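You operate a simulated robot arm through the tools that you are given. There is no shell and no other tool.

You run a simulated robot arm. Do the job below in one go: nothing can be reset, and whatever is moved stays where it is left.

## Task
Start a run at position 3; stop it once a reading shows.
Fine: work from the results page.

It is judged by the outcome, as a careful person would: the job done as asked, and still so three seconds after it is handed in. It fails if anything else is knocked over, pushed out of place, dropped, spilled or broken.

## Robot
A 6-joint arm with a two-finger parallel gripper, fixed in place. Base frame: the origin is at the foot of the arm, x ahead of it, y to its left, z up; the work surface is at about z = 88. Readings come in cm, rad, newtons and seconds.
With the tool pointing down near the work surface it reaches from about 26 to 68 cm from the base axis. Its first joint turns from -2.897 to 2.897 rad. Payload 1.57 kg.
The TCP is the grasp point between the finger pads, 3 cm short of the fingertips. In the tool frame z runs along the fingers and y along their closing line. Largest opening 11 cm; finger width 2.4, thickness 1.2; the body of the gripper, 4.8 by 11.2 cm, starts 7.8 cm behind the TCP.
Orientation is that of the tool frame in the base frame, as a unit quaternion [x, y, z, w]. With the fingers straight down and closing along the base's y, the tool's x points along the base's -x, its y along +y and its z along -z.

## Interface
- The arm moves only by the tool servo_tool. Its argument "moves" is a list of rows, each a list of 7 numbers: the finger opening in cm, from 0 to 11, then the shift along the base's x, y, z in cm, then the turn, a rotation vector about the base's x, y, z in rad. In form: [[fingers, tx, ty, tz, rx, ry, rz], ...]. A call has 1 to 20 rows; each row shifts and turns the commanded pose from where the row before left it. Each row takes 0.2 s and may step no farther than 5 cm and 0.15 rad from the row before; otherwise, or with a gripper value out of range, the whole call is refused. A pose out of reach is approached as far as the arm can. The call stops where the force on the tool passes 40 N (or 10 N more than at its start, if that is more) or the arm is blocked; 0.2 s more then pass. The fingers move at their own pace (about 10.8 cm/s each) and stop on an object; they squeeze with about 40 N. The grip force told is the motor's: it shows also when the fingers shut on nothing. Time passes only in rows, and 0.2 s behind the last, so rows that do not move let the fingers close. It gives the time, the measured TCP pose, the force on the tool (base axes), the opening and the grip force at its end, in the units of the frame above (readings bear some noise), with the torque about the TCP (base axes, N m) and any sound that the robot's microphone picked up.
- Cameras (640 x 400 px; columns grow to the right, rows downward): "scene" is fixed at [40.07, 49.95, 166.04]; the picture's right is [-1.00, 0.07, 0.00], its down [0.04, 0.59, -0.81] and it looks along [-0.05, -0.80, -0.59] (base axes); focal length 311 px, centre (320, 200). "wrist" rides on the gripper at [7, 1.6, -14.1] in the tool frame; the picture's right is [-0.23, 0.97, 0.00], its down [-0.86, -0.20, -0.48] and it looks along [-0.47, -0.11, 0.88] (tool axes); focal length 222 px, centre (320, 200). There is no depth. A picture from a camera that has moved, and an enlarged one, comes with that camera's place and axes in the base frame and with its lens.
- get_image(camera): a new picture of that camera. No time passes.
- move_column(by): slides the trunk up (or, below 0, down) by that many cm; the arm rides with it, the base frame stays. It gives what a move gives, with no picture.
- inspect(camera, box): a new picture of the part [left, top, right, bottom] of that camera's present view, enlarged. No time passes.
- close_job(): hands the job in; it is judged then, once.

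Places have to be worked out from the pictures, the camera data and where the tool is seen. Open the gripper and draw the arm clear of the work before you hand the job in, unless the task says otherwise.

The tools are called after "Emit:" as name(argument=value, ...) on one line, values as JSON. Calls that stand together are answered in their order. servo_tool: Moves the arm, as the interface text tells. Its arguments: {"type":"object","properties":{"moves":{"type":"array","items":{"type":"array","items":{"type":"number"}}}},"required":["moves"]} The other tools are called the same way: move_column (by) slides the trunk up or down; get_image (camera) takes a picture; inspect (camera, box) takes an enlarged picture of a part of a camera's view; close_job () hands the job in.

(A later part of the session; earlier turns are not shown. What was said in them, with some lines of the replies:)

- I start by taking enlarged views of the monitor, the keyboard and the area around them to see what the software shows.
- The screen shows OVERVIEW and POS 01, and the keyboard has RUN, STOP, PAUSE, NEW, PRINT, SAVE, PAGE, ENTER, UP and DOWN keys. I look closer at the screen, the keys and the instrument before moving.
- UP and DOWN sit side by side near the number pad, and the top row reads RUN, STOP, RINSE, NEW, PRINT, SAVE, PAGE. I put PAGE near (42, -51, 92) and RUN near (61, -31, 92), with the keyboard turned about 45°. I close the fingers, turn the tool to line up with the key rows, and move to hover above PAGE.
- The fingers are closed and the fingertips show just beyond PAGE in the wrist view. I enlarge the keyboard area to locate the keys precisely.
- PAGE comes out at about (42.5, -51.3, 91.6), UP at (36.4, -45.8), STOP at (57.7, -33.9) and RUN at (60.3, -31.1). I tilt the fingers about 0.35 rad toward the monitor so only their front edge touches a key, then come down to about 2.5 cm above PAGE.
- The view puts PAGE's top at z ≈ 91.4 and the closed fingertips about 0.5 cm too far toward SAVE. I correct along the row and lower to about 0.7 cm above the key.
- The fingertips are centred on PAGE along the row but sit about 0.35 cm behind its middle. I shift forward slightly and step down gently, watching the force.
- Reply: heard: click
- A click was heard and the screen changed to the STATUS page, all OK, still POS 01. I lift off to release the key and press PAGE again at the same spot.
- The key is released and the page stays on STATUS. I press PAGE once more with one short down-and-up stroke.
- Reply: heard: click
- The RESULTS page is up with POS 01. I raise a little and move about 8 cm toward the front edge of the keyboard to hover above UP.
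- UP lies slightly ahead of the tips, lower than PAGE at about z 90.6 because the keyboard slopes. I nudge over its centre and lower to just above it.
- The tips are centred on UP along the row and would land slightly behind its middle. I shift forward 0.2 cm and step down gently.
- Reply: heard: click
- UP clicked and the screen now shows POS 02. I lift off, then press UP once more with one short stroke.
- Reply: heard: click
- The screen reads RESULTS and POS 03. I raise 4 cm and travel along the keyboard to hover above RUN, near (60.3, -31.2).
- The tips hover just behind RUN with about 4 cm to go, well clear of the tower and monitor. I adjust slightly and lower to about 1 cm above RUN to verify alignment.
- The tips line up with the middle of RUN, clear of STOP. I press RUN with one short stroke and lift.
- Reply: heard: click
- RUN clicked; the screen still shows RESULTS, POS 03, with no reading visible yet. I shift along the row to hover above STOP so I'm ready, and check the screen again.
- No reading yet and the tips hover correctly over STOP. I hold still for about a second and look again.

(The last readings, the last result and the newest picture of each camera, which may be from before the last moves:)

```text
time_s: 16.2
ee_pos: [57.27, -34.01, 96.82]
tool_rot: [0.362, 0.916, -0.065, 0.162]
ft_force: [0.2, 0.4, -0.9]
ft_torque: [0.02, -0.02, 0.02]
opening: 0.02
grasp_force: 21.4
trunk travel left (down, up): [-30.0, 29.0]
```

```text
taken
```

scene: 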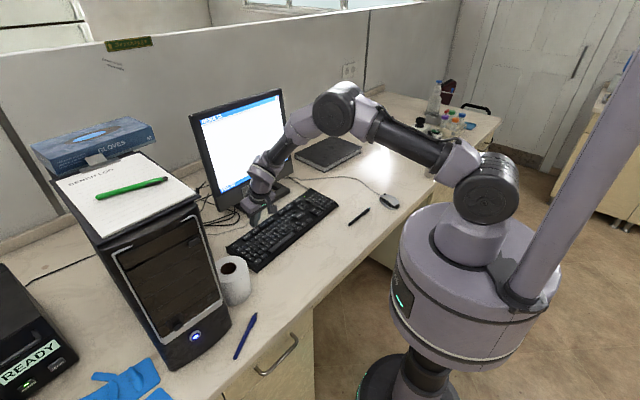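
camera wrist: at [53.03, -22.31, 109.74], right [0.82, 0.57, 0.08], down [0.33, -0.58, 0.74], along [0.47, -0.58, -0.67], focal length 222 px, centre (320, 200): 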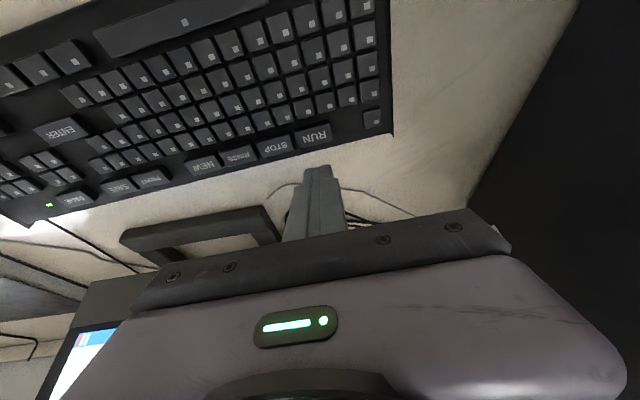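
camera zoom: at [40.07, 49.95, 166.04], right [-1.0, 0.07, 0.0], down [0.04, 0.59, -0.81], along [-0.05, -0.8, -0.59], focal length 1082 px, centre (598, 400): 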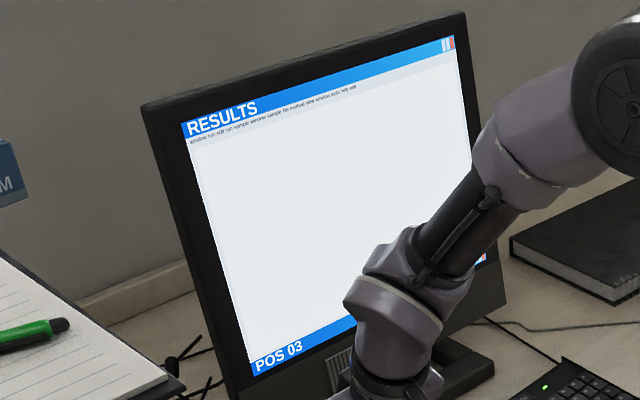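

Still no reading on the visible part of the screen. I wait about two more seconds.

Emit:
servo_tool(moves=[[0, 0, 0, 0, 0, 0, 0], [0, 0, 0, 0, 0, 0, 0], [0, 0, 0, 0, 0, 0, 0], [0, 0, 0, 0, 0, 0, 0], [0, 0, 0, 0, 0, 0, 0], [0, 0, 0, 0, 0, 0, 0], [0, 0, 0, 0, 0, 0, 0], [0, 0, 0, 0, 0, 0, 0], [0, 0, 0, 0, 0, 0, 0]])

Emit:
inspect(camera="scene", box=[190, 85, 290, 200])

Emit:
inspect(camera="scene", box=[0, 330, 80, 390])

```text
time_s: 18.2
ee_pos: [57.27, -33.88, 96.66]
tool_rot: [0.362, 0.916, -0.064, 0.163]
ft_force: [0.0, 0.0, 0.0]
ft_torque: [-0.03, -0.02, 0.04]
opening: 0.01
grasp_force: 21.1
trunk travel left (down, up): [-30.0, 29.0]
```

```text
3.48 times, centred on (240, 142) of scene
camera zoom: at [40.07, 49.95, 166.04], right [-1.0, 0.07, 0.0], down [0.04, 0.59, -0.81], along [-0.05, -0.8, -0.59], focal length 1082 px, centre (598, 400)
```

zoom: 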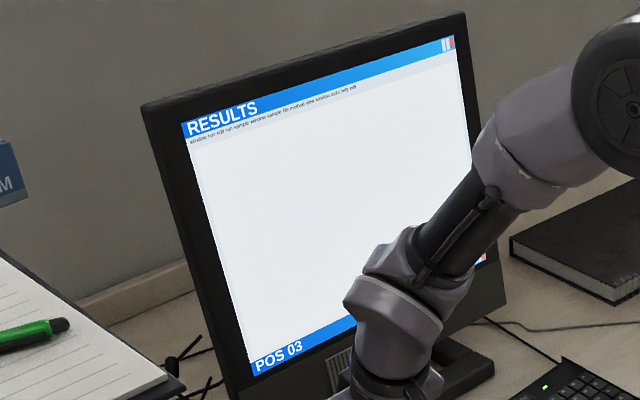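

```text
6.67 times, centred on (40, 360) of scene
camera zoom: at [40.07, 49.95, 166.04], right [-1.0, 0.07, 0.0], down [0.04, 0.59, -0.81], along [-0.05, -0.8, -0.59], focal length 2073 px, centre (2187, -867)
```

zoom: 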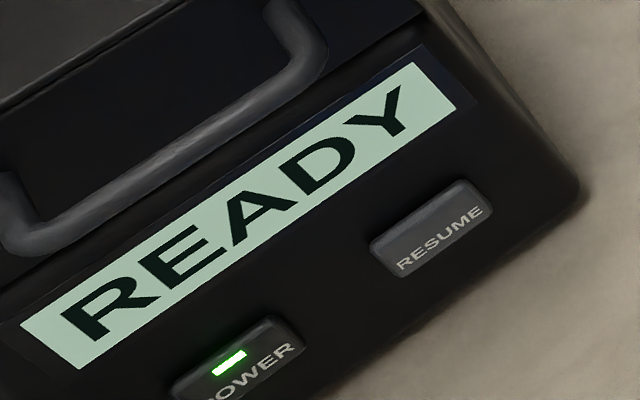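

No reading after about 4 s, which may just be the sampler's travel and uptake time. I wait another four seconds.

Emit:
servo_tool(moves=[[0, 0, 0, 0, 0, 0, 0], [0, 0, 0, 0, 0, 0, 0], [0, 0, 0, 0, 0, 0, 0], [0, 0, 0, 0, 0, 0, 0], [0, 0, 0, 0, 0, 0, 0], [0, 0, 0, 0, 0, 0, 0], [0, 0, 0, 0, 0, 0, 0], [0, 0, 0, 0, 0, 0, 0], [0, 0, 0, 0, 0, 0, 0], [0, 0, 0, 0, 0, 0, 0], [0, 0, 0, 0, 0, 0, 0], [0, 0, 0, 0, 0, 0, 0], [0, 0, 0, 0, 0, 0, 0], [0, 0, 0, 0, 0, 0, 0], [0, 0, 0, 0, 0, 0, 0]])

Emit:
inspect(camera="scene", box=[190, 85, 290, 200])

Emit:
get_image(camera="scene")

```text
time_s: 21.4
ee_pos: [57.2, -33.98, 96.82]
tool_rot: [0.362, 0.916, -0.064, 0.163]
ft_force: [1.1, -0.6, 0.8]
ft_torque: [-0.01, -0.01, 0.04]
opening: 0.0
grasp_force: 21.5
trunk travel left (down, up): [-30.0, 29.0]
```

```text
3.48 times, centred on (240, 142) of scene
camera zoom: at [40.07, 49.95, 166.04], right [-1.0, 0.07, 0.0], down [0.04, 0.59, -0.81], along [-0.05, -0.8, -0.59], focal length 1082 px, centre (598, 400)
```

zoom: 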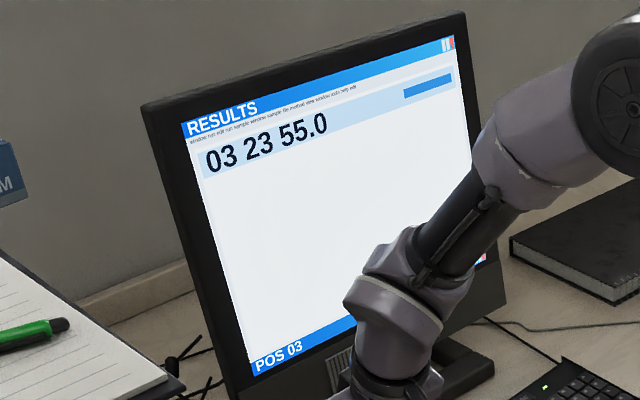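

```text
taken
```

scene: 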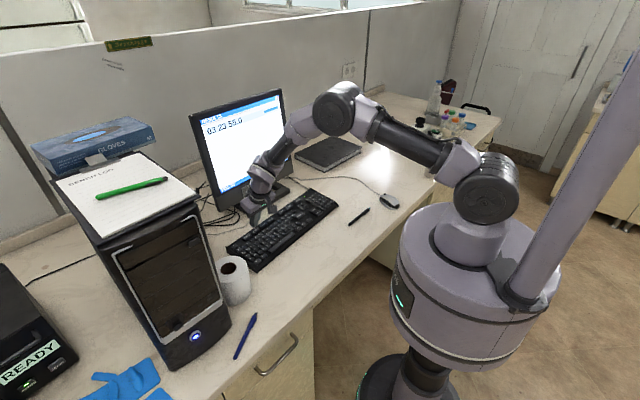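

A reading line "03 23 55.0" has appeared, so the run at position 3 is under way. I press STOP now with one short stroke.

Emit:
servo_tool(moves=[[0, 0, 0, -1.0, 0, 0, 0], [0, 0, 0, -0.6, 0, 0, 0], [0, 0, 0, -0.45, 0, 0, 0], [0, 0, 0, 1.05, 0, 0, 0]])

Emit:
inspect(camera="scene", box=[190, 85, 290, 200])

Emit:
inspect(camera="wrist", box=[240, 80, 400, 200])

```text
time_s: 22.4
ee_pos: [57.31, -33.91, 95.8]
tool_rot: [0.362, 0.916, -0.063, 0.162]
ft_force: [0.4, 1.0, 0.4]
ft_torque: [-0.01, -0.01, -0.01]
opening: 0.0
grasp_force: 21.6
trunk travel left (down, up): [-30.0, 29.0]
heard: click
```

```text
3.48 times, centred on (240, 142) of scene
camera zoom: at [40.07, 49.95, 166.04], right [-1.0, 0.07, 0.0], down [0.04, 0.59, -0.81], along [-0.05, -0.8, -0.59], focal length 1082 px, centre (598, 400)
```

zoom: 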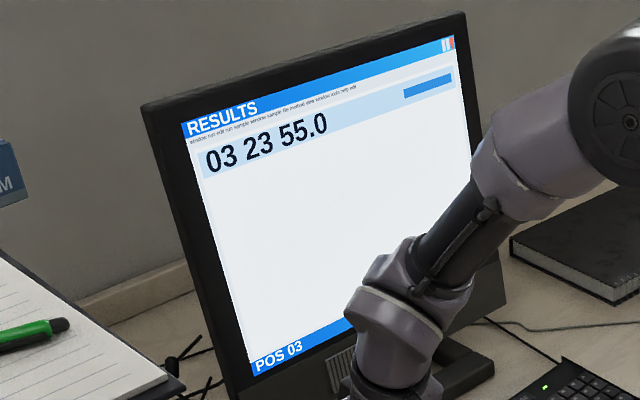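

```text
3.33 times, centred on (320, 140) of wrist
camera zoom: at [50.25, -24.94, 106.56], right [0.82, 0.57, 0.08], down [0.33, -0.58, 0.74], along [0.47, -0.58, -0.66], focal length 740 px, centre (320, 400)
```

zoom: 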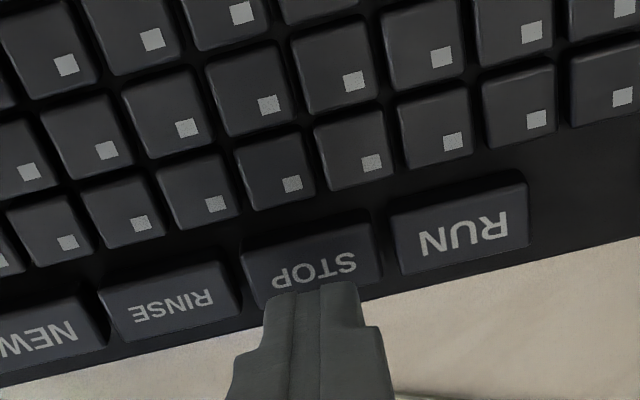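

STOP clicked and the reading remains on screen. I lift straight up, back away from the monitor, level the tool and open the gripper, then watch whether any further readings appear.

Emit:
servo_tool(moves=[[0, 0, 0, 4.0, 0, 0, 0], [0, -0.5, 0.5, 4.5, 0, 0, 0], [0, -1.5, 1.0, 4.0, 0, 0, 0], [0, -3.5, 0.5, 3.0, 0, 0, 0], [0, -3.5, 0.5, 3.0, 0.0797, 0.0852, 0], [0, -3.5, 0.5, 3.0, 0.0797, 0.0852, 0], [0, -3.5, 0.5, 3.0, 0.0797, 0.0852, 0], [5, -3.5, 0.5, 2.0, 0, 0, 0], [11, -2.0, 0.5, 2.0, 0, 0, 0], [11, 0, 0, 0, 0, 0, 0], [11, 0, 0, 0, 0, 0, 0]])

Emit:
get_image(camera="scene")

Emit:
inspect(camera="scene", box=[190, 85, 290, 200])

```text
time_s: 24.8
ee_pos: [36.03, -29.63, 124.33]
tool_rot: [0.367, 0.93, 0.0, 0.0]
ft_force: [0.1, 0.3, 0.1]
ft_torque: [-0.01, 0.03, 0.01]
opening: 11.0
grasp_force: 0.0
trunk travel left (down, up): [-30.0, 29.0]
```

```text
taken
```

scene: 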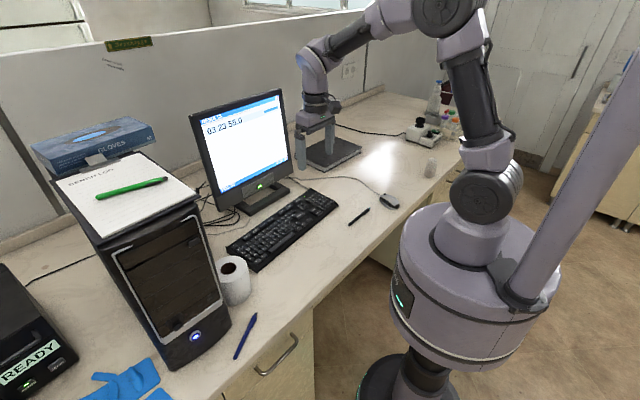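

```text
3.48 times, centred on (240, 142) of scene
camera zoom: at [40.07, 49.95, 166.04], right [-1.0, 0.07, 0.0], down [0.04, 0.59, -0.81], along [-0.05, -0.8, -0.59], focal length 1082 px, centre (598, 400)
```

zoom: 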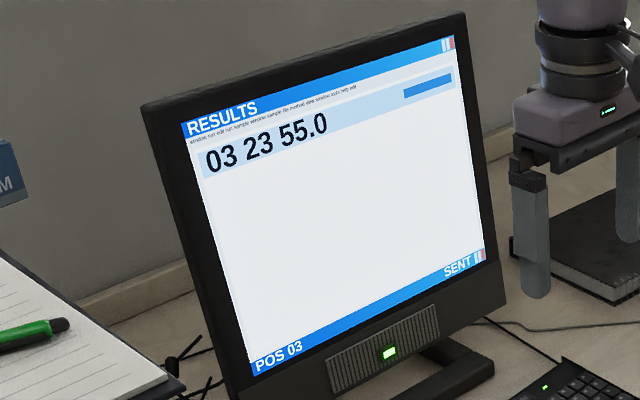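

With the arm out of the way, the lower right of the screen shows "SENT", which the arm was hiding before. I zoom in and wait a few seconds to see whether it turns into a confirmation or more readings come.

Emit:
inspect(camera="scene", box=[240, 140, 300, 180])

Emit:
servo_tool(moves=[[11, 0, 0, 0, 0, 0, 0], [11, 0, 0, 0, 0, 0, 0], [11, 0, 0, 0, 0, 0, 0], [11, 0, 0, 0, 0, 0, 0], [11, 0, 0, 0, 0, 0, 0], [11, 0, 0, 0, 0, 0, 0], [11, 0, 0, 0, 0, 0, 0], [11, 0, 0, 0, 0, 0, 0], [11, 0, 0, 0, 0, 0, 0], [11, 0, 0, 0, 0, 0, 0]])

Emit:
inspect(camera="scene", box=[190, 85, 300, 200])

Emit:
inspect(camera="scene", box=[0, 330, 80, 390])

```text
10.00 times, centred on (270, 160) of scene
camera zoom: at [40.07, 49.95, 166.04], right [-1.0, 0.07, 0.0], down [0.04, 0.59, -0.81], along [-0.05, -0.8, -0.59], focal length 3109 px, centre (820, 600)
```

zoom: 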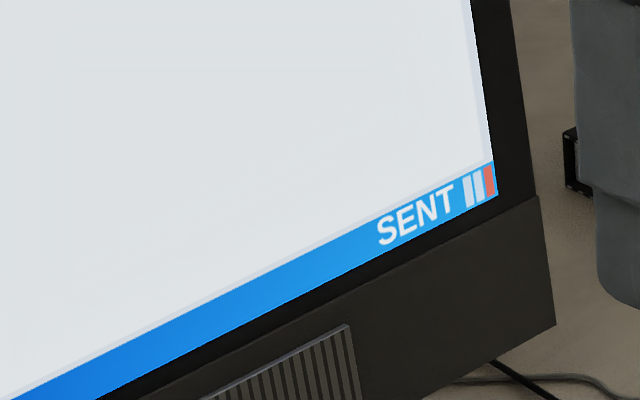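

```text
time_s: 27.0
ee_pos: [35.98, -29.43, 124.42]
tool_rot: [0.367, 0.93, 0.0, 0.0]
ft_force: [-0.6, 0.0, -0.4]
ft_torque: [0.02, 0.0, -0.04]
opening: 10.96
grasp_force: 0.0
trunk travel left (down, up): [-30.0, 29.0]
```

```text
3.48 times, centred on (245, 142) of scene
camera zoom: at [40.07, 49.95, 166.04], right [-1.0, 0.07, 0.0], down [0.04, 0.59, -0.81], along [-0.05, -0.8, -0.59], focal length 1082 px, centre (581, 400)
```

zoom: 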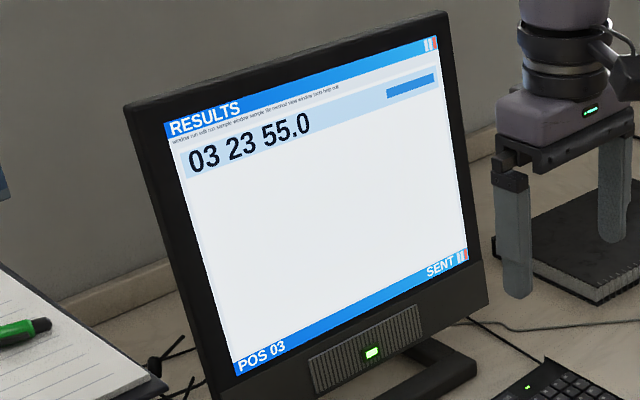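

```text
6.67 times, centred on (40, 360) of scene
camera zoom: at [40.07, 49.95, 166.04], right [-1.0, 0.07, 0.0], down [0.04, 0.59, -0.81], along [-0.05, -0.8, -0.59], focal length 2073 px, centre (2187, -867)
```

zoom: 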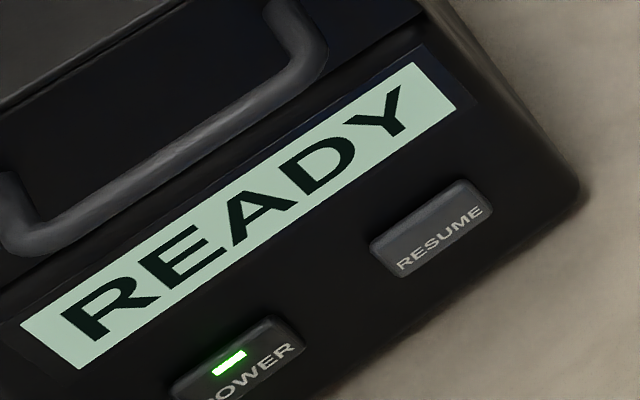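

The screen still shows one reading, with "SENT" at lower right after the STOP press. I wait longer to make sure that no further readings arrive and to see whether the message changes.

Emit:
servo_tool(moves=[[11, 0, 0, 0, 0, 0, 0], [11, 0, 0, 0, 0, 0, 0], [11, 0, 0, 0, 0, 0, 0], [11, 0, 0, 0, 0, 0, 0], [11, 0, 0, 0, 0, 0, 0], [11, 0, 0, 0, 0, 0, 0], [11, 0, 0, 0, 0, 0, 0], [11, 0, 0, 0, 0, 0, 0], [11, 0, 0, 0, 0, 0, 0], [11, 0, 0, 0, 0, 0, 0], [11, 0, 0, 0, 0, 0, 0], [11, 0, 0, 0, 0, 0, 0], [11, 0, 0, 0, 0, 0, 0], [11, 0, 0, 0, 0, 0, 0], [11, 0, 0, 0, 0, 0, 0], [11, 0, 0, 0, 0, 0, 0], [11, 0, 0, 0, 0, 0, 0], [11, 0, 0, 0, 0, 0, 0], [11, 0, 0, 0, 0, 0, 0], [11, 0, 0, 0, 0, 0, 0]])

Emit:
inspect(camera="scene", box=[190, 85, 300, 200])

Emit:
inspect(camera="scene", box=[380, 70, 520, 190])

Emit:
get_image(camera="scene")

```text
time_s: 31.2
ee_pos: [35.91, -29.5, 124.39]
tool_rot: [0.367, 0.93, 0.0, -0.001]
ft_force: [0.6, -0.2, 0.0]
ft_torque: [-0.01, 0.02, 0.01]
opening: 10.98
grasp_force: 0.0
trunk travel left (down, up): [-30.0, 29.0]
```

```text
3.48 times, centred on (245, 142) of scene
camera zoom: at [40.07, 49.95, 166.04], right [-1.0, 0.07, 0.0], down [0.04, 0.59, -0.81], along [-0.05, -0.8, -0.59], focal length 1082 px, centre (581, 400)
```

zoom: 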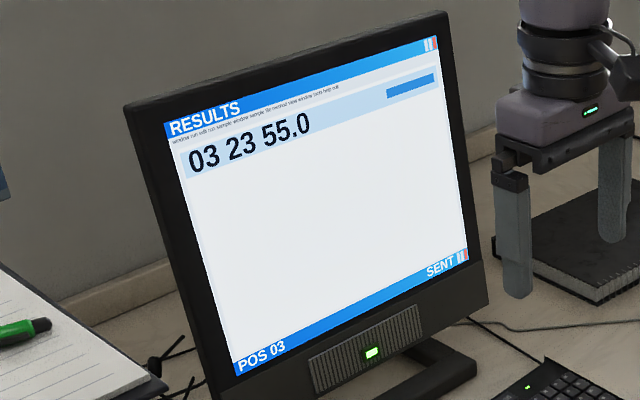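

```text
3.33 times, centred on (450, 130) of scene
camera zoom: at [40.07, 49.95, 166.04], right [-1.0, 0.07, 0.0], down [0.04, 0.59, -0.81], along [-0.05, -0.8, -0.59], focal length 1036 px, centre (-113, 433)
```

zoom: 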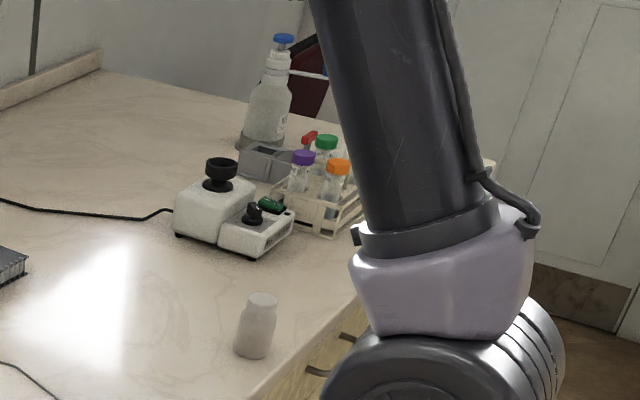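

```text
taken
```

scene: 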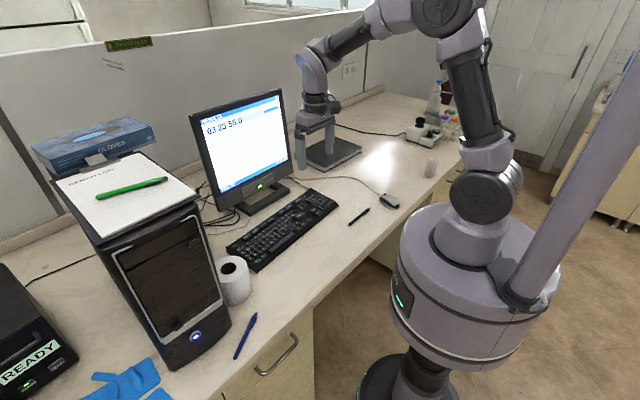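

No second reading has come in 9 s, which fits a stopped run, but "SENT" only tells me that the command went out. I go back to PAGE to check the sampler state on STATUS, and I will return to RESULTS afterwards. First I close the fingers, tilt again and hover above PAGE.

Emit:
servo_tool(moves=[[5, 1.045, -3.645, 0, 0, 0, 0], [0, 1.045, -3.645, 0, 0, 0, 0], [0, 1.045, -3.645, 0, 0, 0, 0], [0, 1.045, -3.645, 0, -0.0797, -0.0852, 0], [0, 1.045, -3.645, 0, -0.0797, -0.0852, 0], [0, 1.045, -3.645, 0, -0.0797, -0.0852, 0], [0, 0, 0, -4.5, 0, 0, 0], [0, 0, 0, -4.5, 0, 0, 0], [0, 0, 0, -4.5, 0, 0, 0], [0, 0, 0, -4.5, 0, 0, 0], [0, 0, 0, -4.0, 0, 0, 0], [0, 0, 0, -3.5, 0, 0, 0], [0, 0, 0, -2.0, 0, 0, 0], [0, 0, 0, 0, 0, 0, 0]])

Emit:
inspect(camera="wrist", box=[240, 80, 400, 200])

Emit:
inspect(camera="scene", box=[200, 85, 340, 220])

```text
time_s: 34.2
ee_pos: [41.91, -51.7, 96.76]
tool_rot: [0.362, 0.916, -0.064, 0.163]
ft_force: [0.9, -0.1, 0.3]
ft_torque: [0.03, 0.01, 0.0]
opening: 0.01
grasp_force: 21.4
trunk travel left (down, up): [-30.0, 29.0]
```

```text
3.33 times, centred on (320, 140) of wrist
camera zoom: at [34.89, -42.59, 107.58], right [0.82, 0.57, 0.08], down [0.33, -0.58, 0.74], along [0.47, -0.58, -0.66], focal length 740 px, centre (320, 400)
```

zoom: 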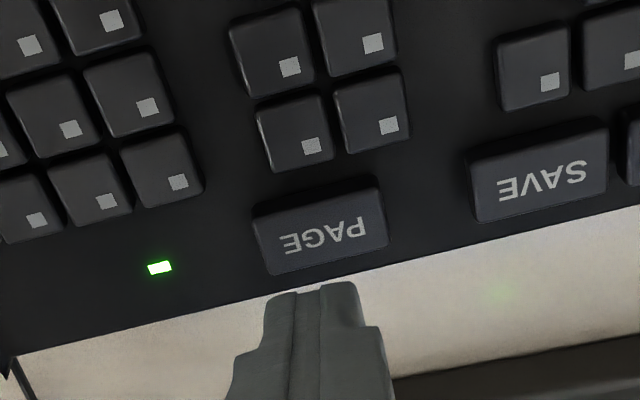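

```text
2.96 times, centred on (270, 152) of scene
camera zoom: at [40.07, 49.95, 166.04], right [-1.0, 0.07, 0.0], down [0.04, 0.59, -0.81], along [-0.05, -0.8, -0.59], focal length 921 px, centre (468, 341)
```

zoom: 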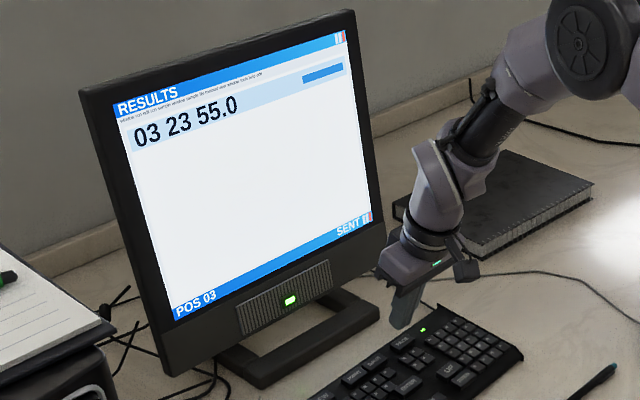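

The tips line up over PAGE, and the screen still shows a single reading at POS 03. I press PAGE once with a short stroke.

Emit:
servo_tool(moves=[[0, 0.05, 0.2, -1.0, 0, 0, 0], [0, 0, 0, -0.6, 0, 0, 0], [0, 0, 0, -0.45, 0, 0, 0], [0, 0, 0, 1.05, 0, 0, 0]])

Emit:
inspect(camera="scene", box=[200, 85, 340, 220])

```text
time_s: 35.2
ee_pos: [42.01, -51.26, 95.9]
tool_rot: [0.362, 0.916, -0.064, 0.163]
ft_force: [0.7, 0.3, -0.6]
ft_torque: [0.0, -0.01, -0.03]
opening: 0.03
grasp_force: 21.9
trunk travel left (down, up): [-30.0, 29.0]
heard: click
```

```text
2.96 times, centred on (270, 152) of scene
camera zoom: at [40.07, 49.95, 166.04], right [-1.0, 0.07, 0.0], down [0.04, 0.59, -0.81], along [-0.05, -0.8, -0.59], focal length 921 px, centre (468, 341)
```

zoom: 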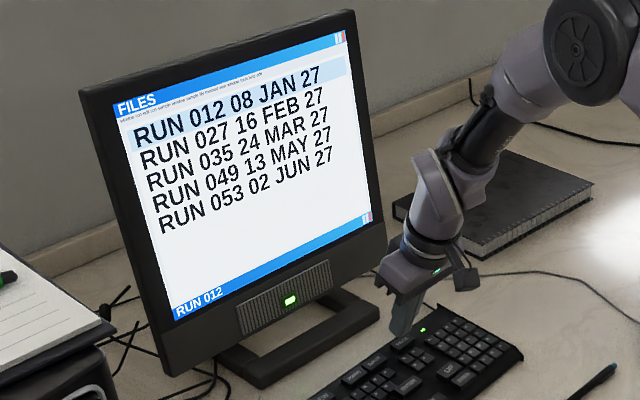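

The next page is FILES; nothing there gets touched. I press PAGE again to go on round the cycle.

Emit:
servo_tool(moves=[[0, 0, 0, -0.7, 0, 0, 0], [0, 0, 0, -0.35, 0, 0, 0], [0, 0, 0, 1.05, 0, 0, 0]])

Emit:
inspect(camera="scene", box=[200, 85, 340, 220])

```text
time_s: 36.0
ee_pos: [41.96, -51.31, 95.78]
tool_rot: [0.362, 0.916, -0.064, 0.163]
ft_force: [-1.0, -0.2, -0.1]
ft_torque: [-0.01, 0.01, 0.03]
opening: 0.0
grasp_force: 21.5
trunk travel left (down, up): [-30.0, 29.0]
heard: click
```

```text
2.96 times, centred on (270, 152) of scene
camera zoom: at [40.07, 49.95, 166.04], right [-1.0, 0.07, 0.0], down [0.04, 0.59, -0.81], along [-0.05, -0.8, -0.59], focal length 921 px, centre (468, 341)
```

zoom: 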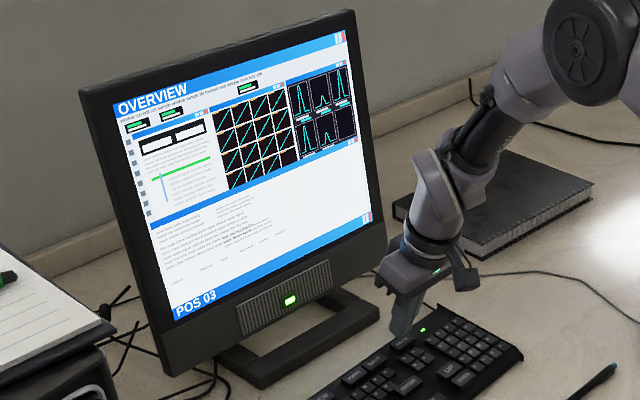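

OVERVIEW is back with POS 03 still selected. One more PAGE press should bring up STATUS.

Emit:
servo_tool(moves=[[0, 0, 0, -0.7, 0, 0, 0], [0, 0, 0, -0.35, 0, 0, 0], [0, 0, 0, 1.05, 0, 0, 0]])

Emit:
inspect(camera="scene", box=[200, 85, 340, 220])

```text
time_s: 36.8
ee_pos: [42.06, -51.22, 95.74]
tool_rot: [0.361, 0.916, -0.064, 0.162]
ft_force: [0.4, -0.6, -0.1]
ft_torque: [0.01, 0.0, 0.01]
opening: 0.0
grasp_force: 21.4
trunk travel left (down, up): [-30.0, 29.0]
heard: click
```

```text
2.96 times, centred on (270, 152) of scene
camera zoom: at [40.07, 49.95, 166.04], right [-1.0, 0.07, 0.0], down [0.04, 0.59, -0.81], along [-0.05, -0.8, -0.59], focal length 921 px, centre (468, 341)
```

zoom: 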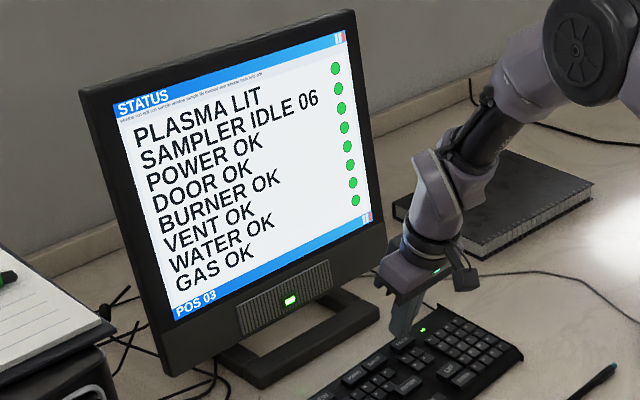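

STATUS says the sampler is IDLE, so the run has stopped, but the number beside it changed from 00 to 06. I zoom in to read that line properly.

Emit:
inspect(camera="scene", box=[220, 95, 290, 145])

Emit:
servo_tool(moves=[[0, 0, 0, 0, 0, 0, 0], [0, 0, 0, 0, 0, 0, 0], [0, 0, 0, 0, 0, 0, 0], [0, 0, 0, 0, 0, 0, 0], [0, 0, 0, 0, 0, 0, 0]])

Emit:
inspect(camera="scene", box=[220, 95, 290, 145])

```text
8.00 times, centred on (255, 120) of scene
camera zoom: at [40.07, 49.95, 166.04], right [-1.0, 0.07, 0.0], down [0.04, 0.59, -0.81], along [-0.05, -0.8, -0.59], focal length 2488 px, centre (840, 840)
```

zoom: 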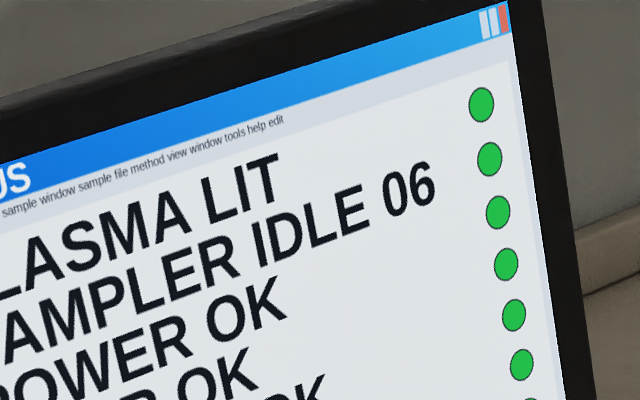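

```text
time_s: 38.0
ee_pos: [42.17, -51.4, 95.84]
tool_rot: [0.361, 0.916, -0.064, 0.162]
ft_force: [0.3, 0.0, -0.5]
ft_torque: [0.01, 0.04, 0.01]
opening: 0.0
grasp_force: 21.0
trunk travel left (down, up): [-30.0, 29.0]
```

```text
8.00 times, centred on (255, 120) of scene
camera zoom: at [40.07, 49.95, 166.04], right [-1.0, 0.07, 0.0], down [0.04, 0.59, -0.81], along [-0.05, -0.8, -0.59], focal length 2488 px, centre (840, 840)
```

zoom: 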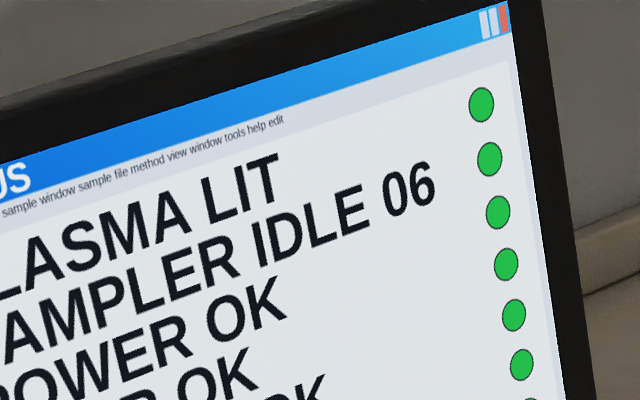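

The sampler line reads IDLE 06 and holds steady, so nothing is running any more and POS 03 is still selected. I can't tell what the 06 counts, but the reading row itself is labelled 03. I press PAGE once to return to RESULTS.

Emit:
servo_tool(moves=[[0, 0, 0, -0.7, 0, 0, 0], [0, 0, 0, -0.35, 0, 0, 0], [0, 0, 0, 1.05, 0, 0, 0]])

Emit:
inspect(camera="scene", box=[200, 85, 340, 220])

```text
time_s: 38.8
ee_pos: [42.1, -51.12, 95.68]
tool_rot: [0.362, 0.916, -0.065, 0.162]
ft_force: [-0.2, 0.0, -0.3]
ft_torque: [-0.01, 0.01, -0.01]
opening: 0.0
grasp_force: 21.0
trunk travel left (down, up): [-30.0, 29.0]
heard: click
```

```text
2.96 times, centred on (270, 152) of scene
camera zoom: at [40.07, 49.95, 166.04], right [-1.0, 0.07, 0.0], down [0.04, 0.59, -0.81], along [-0.05, -0.8, -0.59], focal length 921 px, centre (468, 341)
```

zoom: 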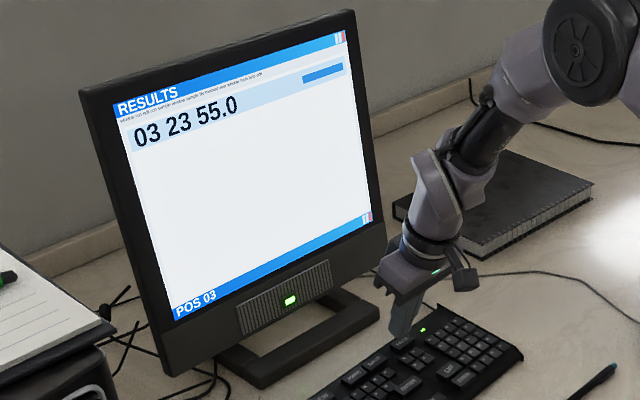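

RESULTS is showing again with the single reading at POS 03. I lift off, back away, level the tool and open the gripper.

Emit:
servo_tool(moves=[[0, 0, 0, 4.0, 0, 0, 0], [0, -0.5, 0.5, 4.5, 0, 0, 0], [0, -1.0, 2.0, 4.0, 0, 0, 0], [0, -1.0, 3.5, 3.0, 0, 0, 0], [0, -1.0, 3.5, 3.0, 0.0797, 0.0852, 0], [0, -1.0, 3.5, 3.0, 0.0797, 0.0852, 0], [0, -1.0, 3.5, 3.0, 0.0797, 0.0852, 0], [5, -0.5, 3.0, 2.0, 0, 0, 0], [11, 0, 2.0, 2.0, 0, 0, 0], [11, 0, 0, 0, 0, 0, 0], [11, 0, 0, 0, 0, 0, 0]])

Emit:
get_image(camera="scene")

Emit:
inspect(camera="scene", box=[190, 85, 300, 200])

Emit:
get_image(camera="wrist")

```text
time_s: 41.2
ee_pos: [36.13, -29.58, 124.31]
tool_rot: [0.368, 0.93, 0.0, 0.0]
ft_force: [0.7, 0.2, 0.1]
ft_torque: [0.02, 0.01, 0.03]
opening: 11.02
grasp_force: 0.1
trunk travel left (down, up): [-30.0, 29.0]
```

```text
taken
```

scene: 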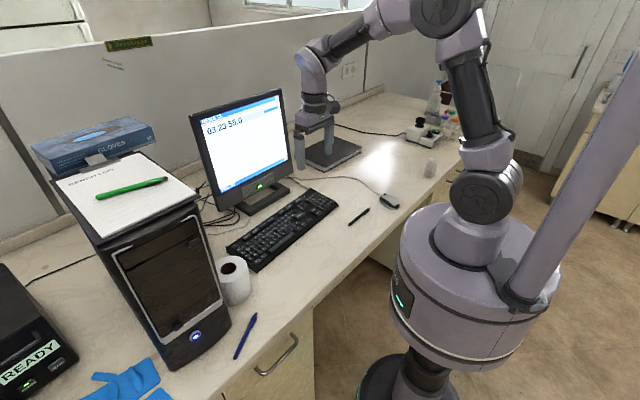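

```text
3.48 times, centred on (245, 142) of scene
camera zoom: at [40.07, 49.95, 166.04], right [-1.0, 0.07, 0.0], down [0.04, 0.59, -0.81], along [-0.05, -0.8, -0.59], focal length 1082 px, centre (581, 400)
```

zoom: 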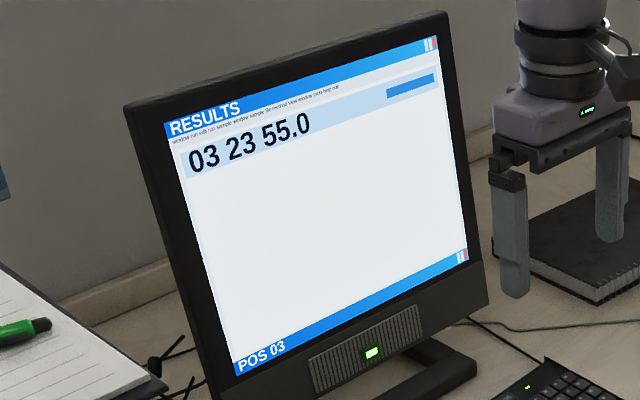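

```text
taken
camera wrist: at [32.3, -23.6, 138.4], right [0.83, 0.56, 0.0], down [0.49, -0.73, 0.48], along [0.27, -0.4, -0.88], focal length 222 px, centre (320, 200)
```

wrist: 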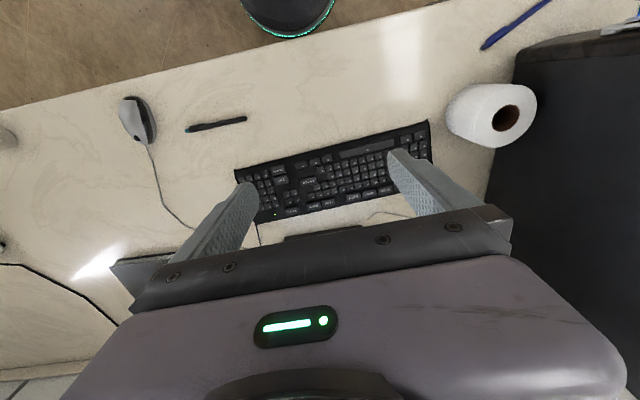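

RESULTS shows the single reading for position 3, POS 03 is selected, and STATUS read IDLE. The keyboard and everything around it are where they were, and the arm is clear with the gripper open, so I hand the job in.

Emit:
close_job()

```text
The job is handed in.
```

I started the run at position 3 from the results page and pressed STOP once a reading showed. The reading on screen is "03 23 55.0".

- **Run:** I paged to RESULTS, stepped the position from 01 to 03 with UP, and pressed RUN. The reading appeared 4 to 7 seconds later.
- **Stop:** After I pressed STOP, the screen showed only "SENT". I paged round to STATUS to check, and it listed the sampler as IDLE. I then returned to RESULTS, where there was still only that one reading and POS 03 was selected.
- **Unexplained number:** The sampler line on STATUS read "IDLE 00" before the run and "IDLE 06" after it. I couldn't tell what that number counts.

I pressed only PAGE, UP, RUN and STOP, and nothing on the bench looks moved. I opened the gripper and drew the arm clear before handing in.
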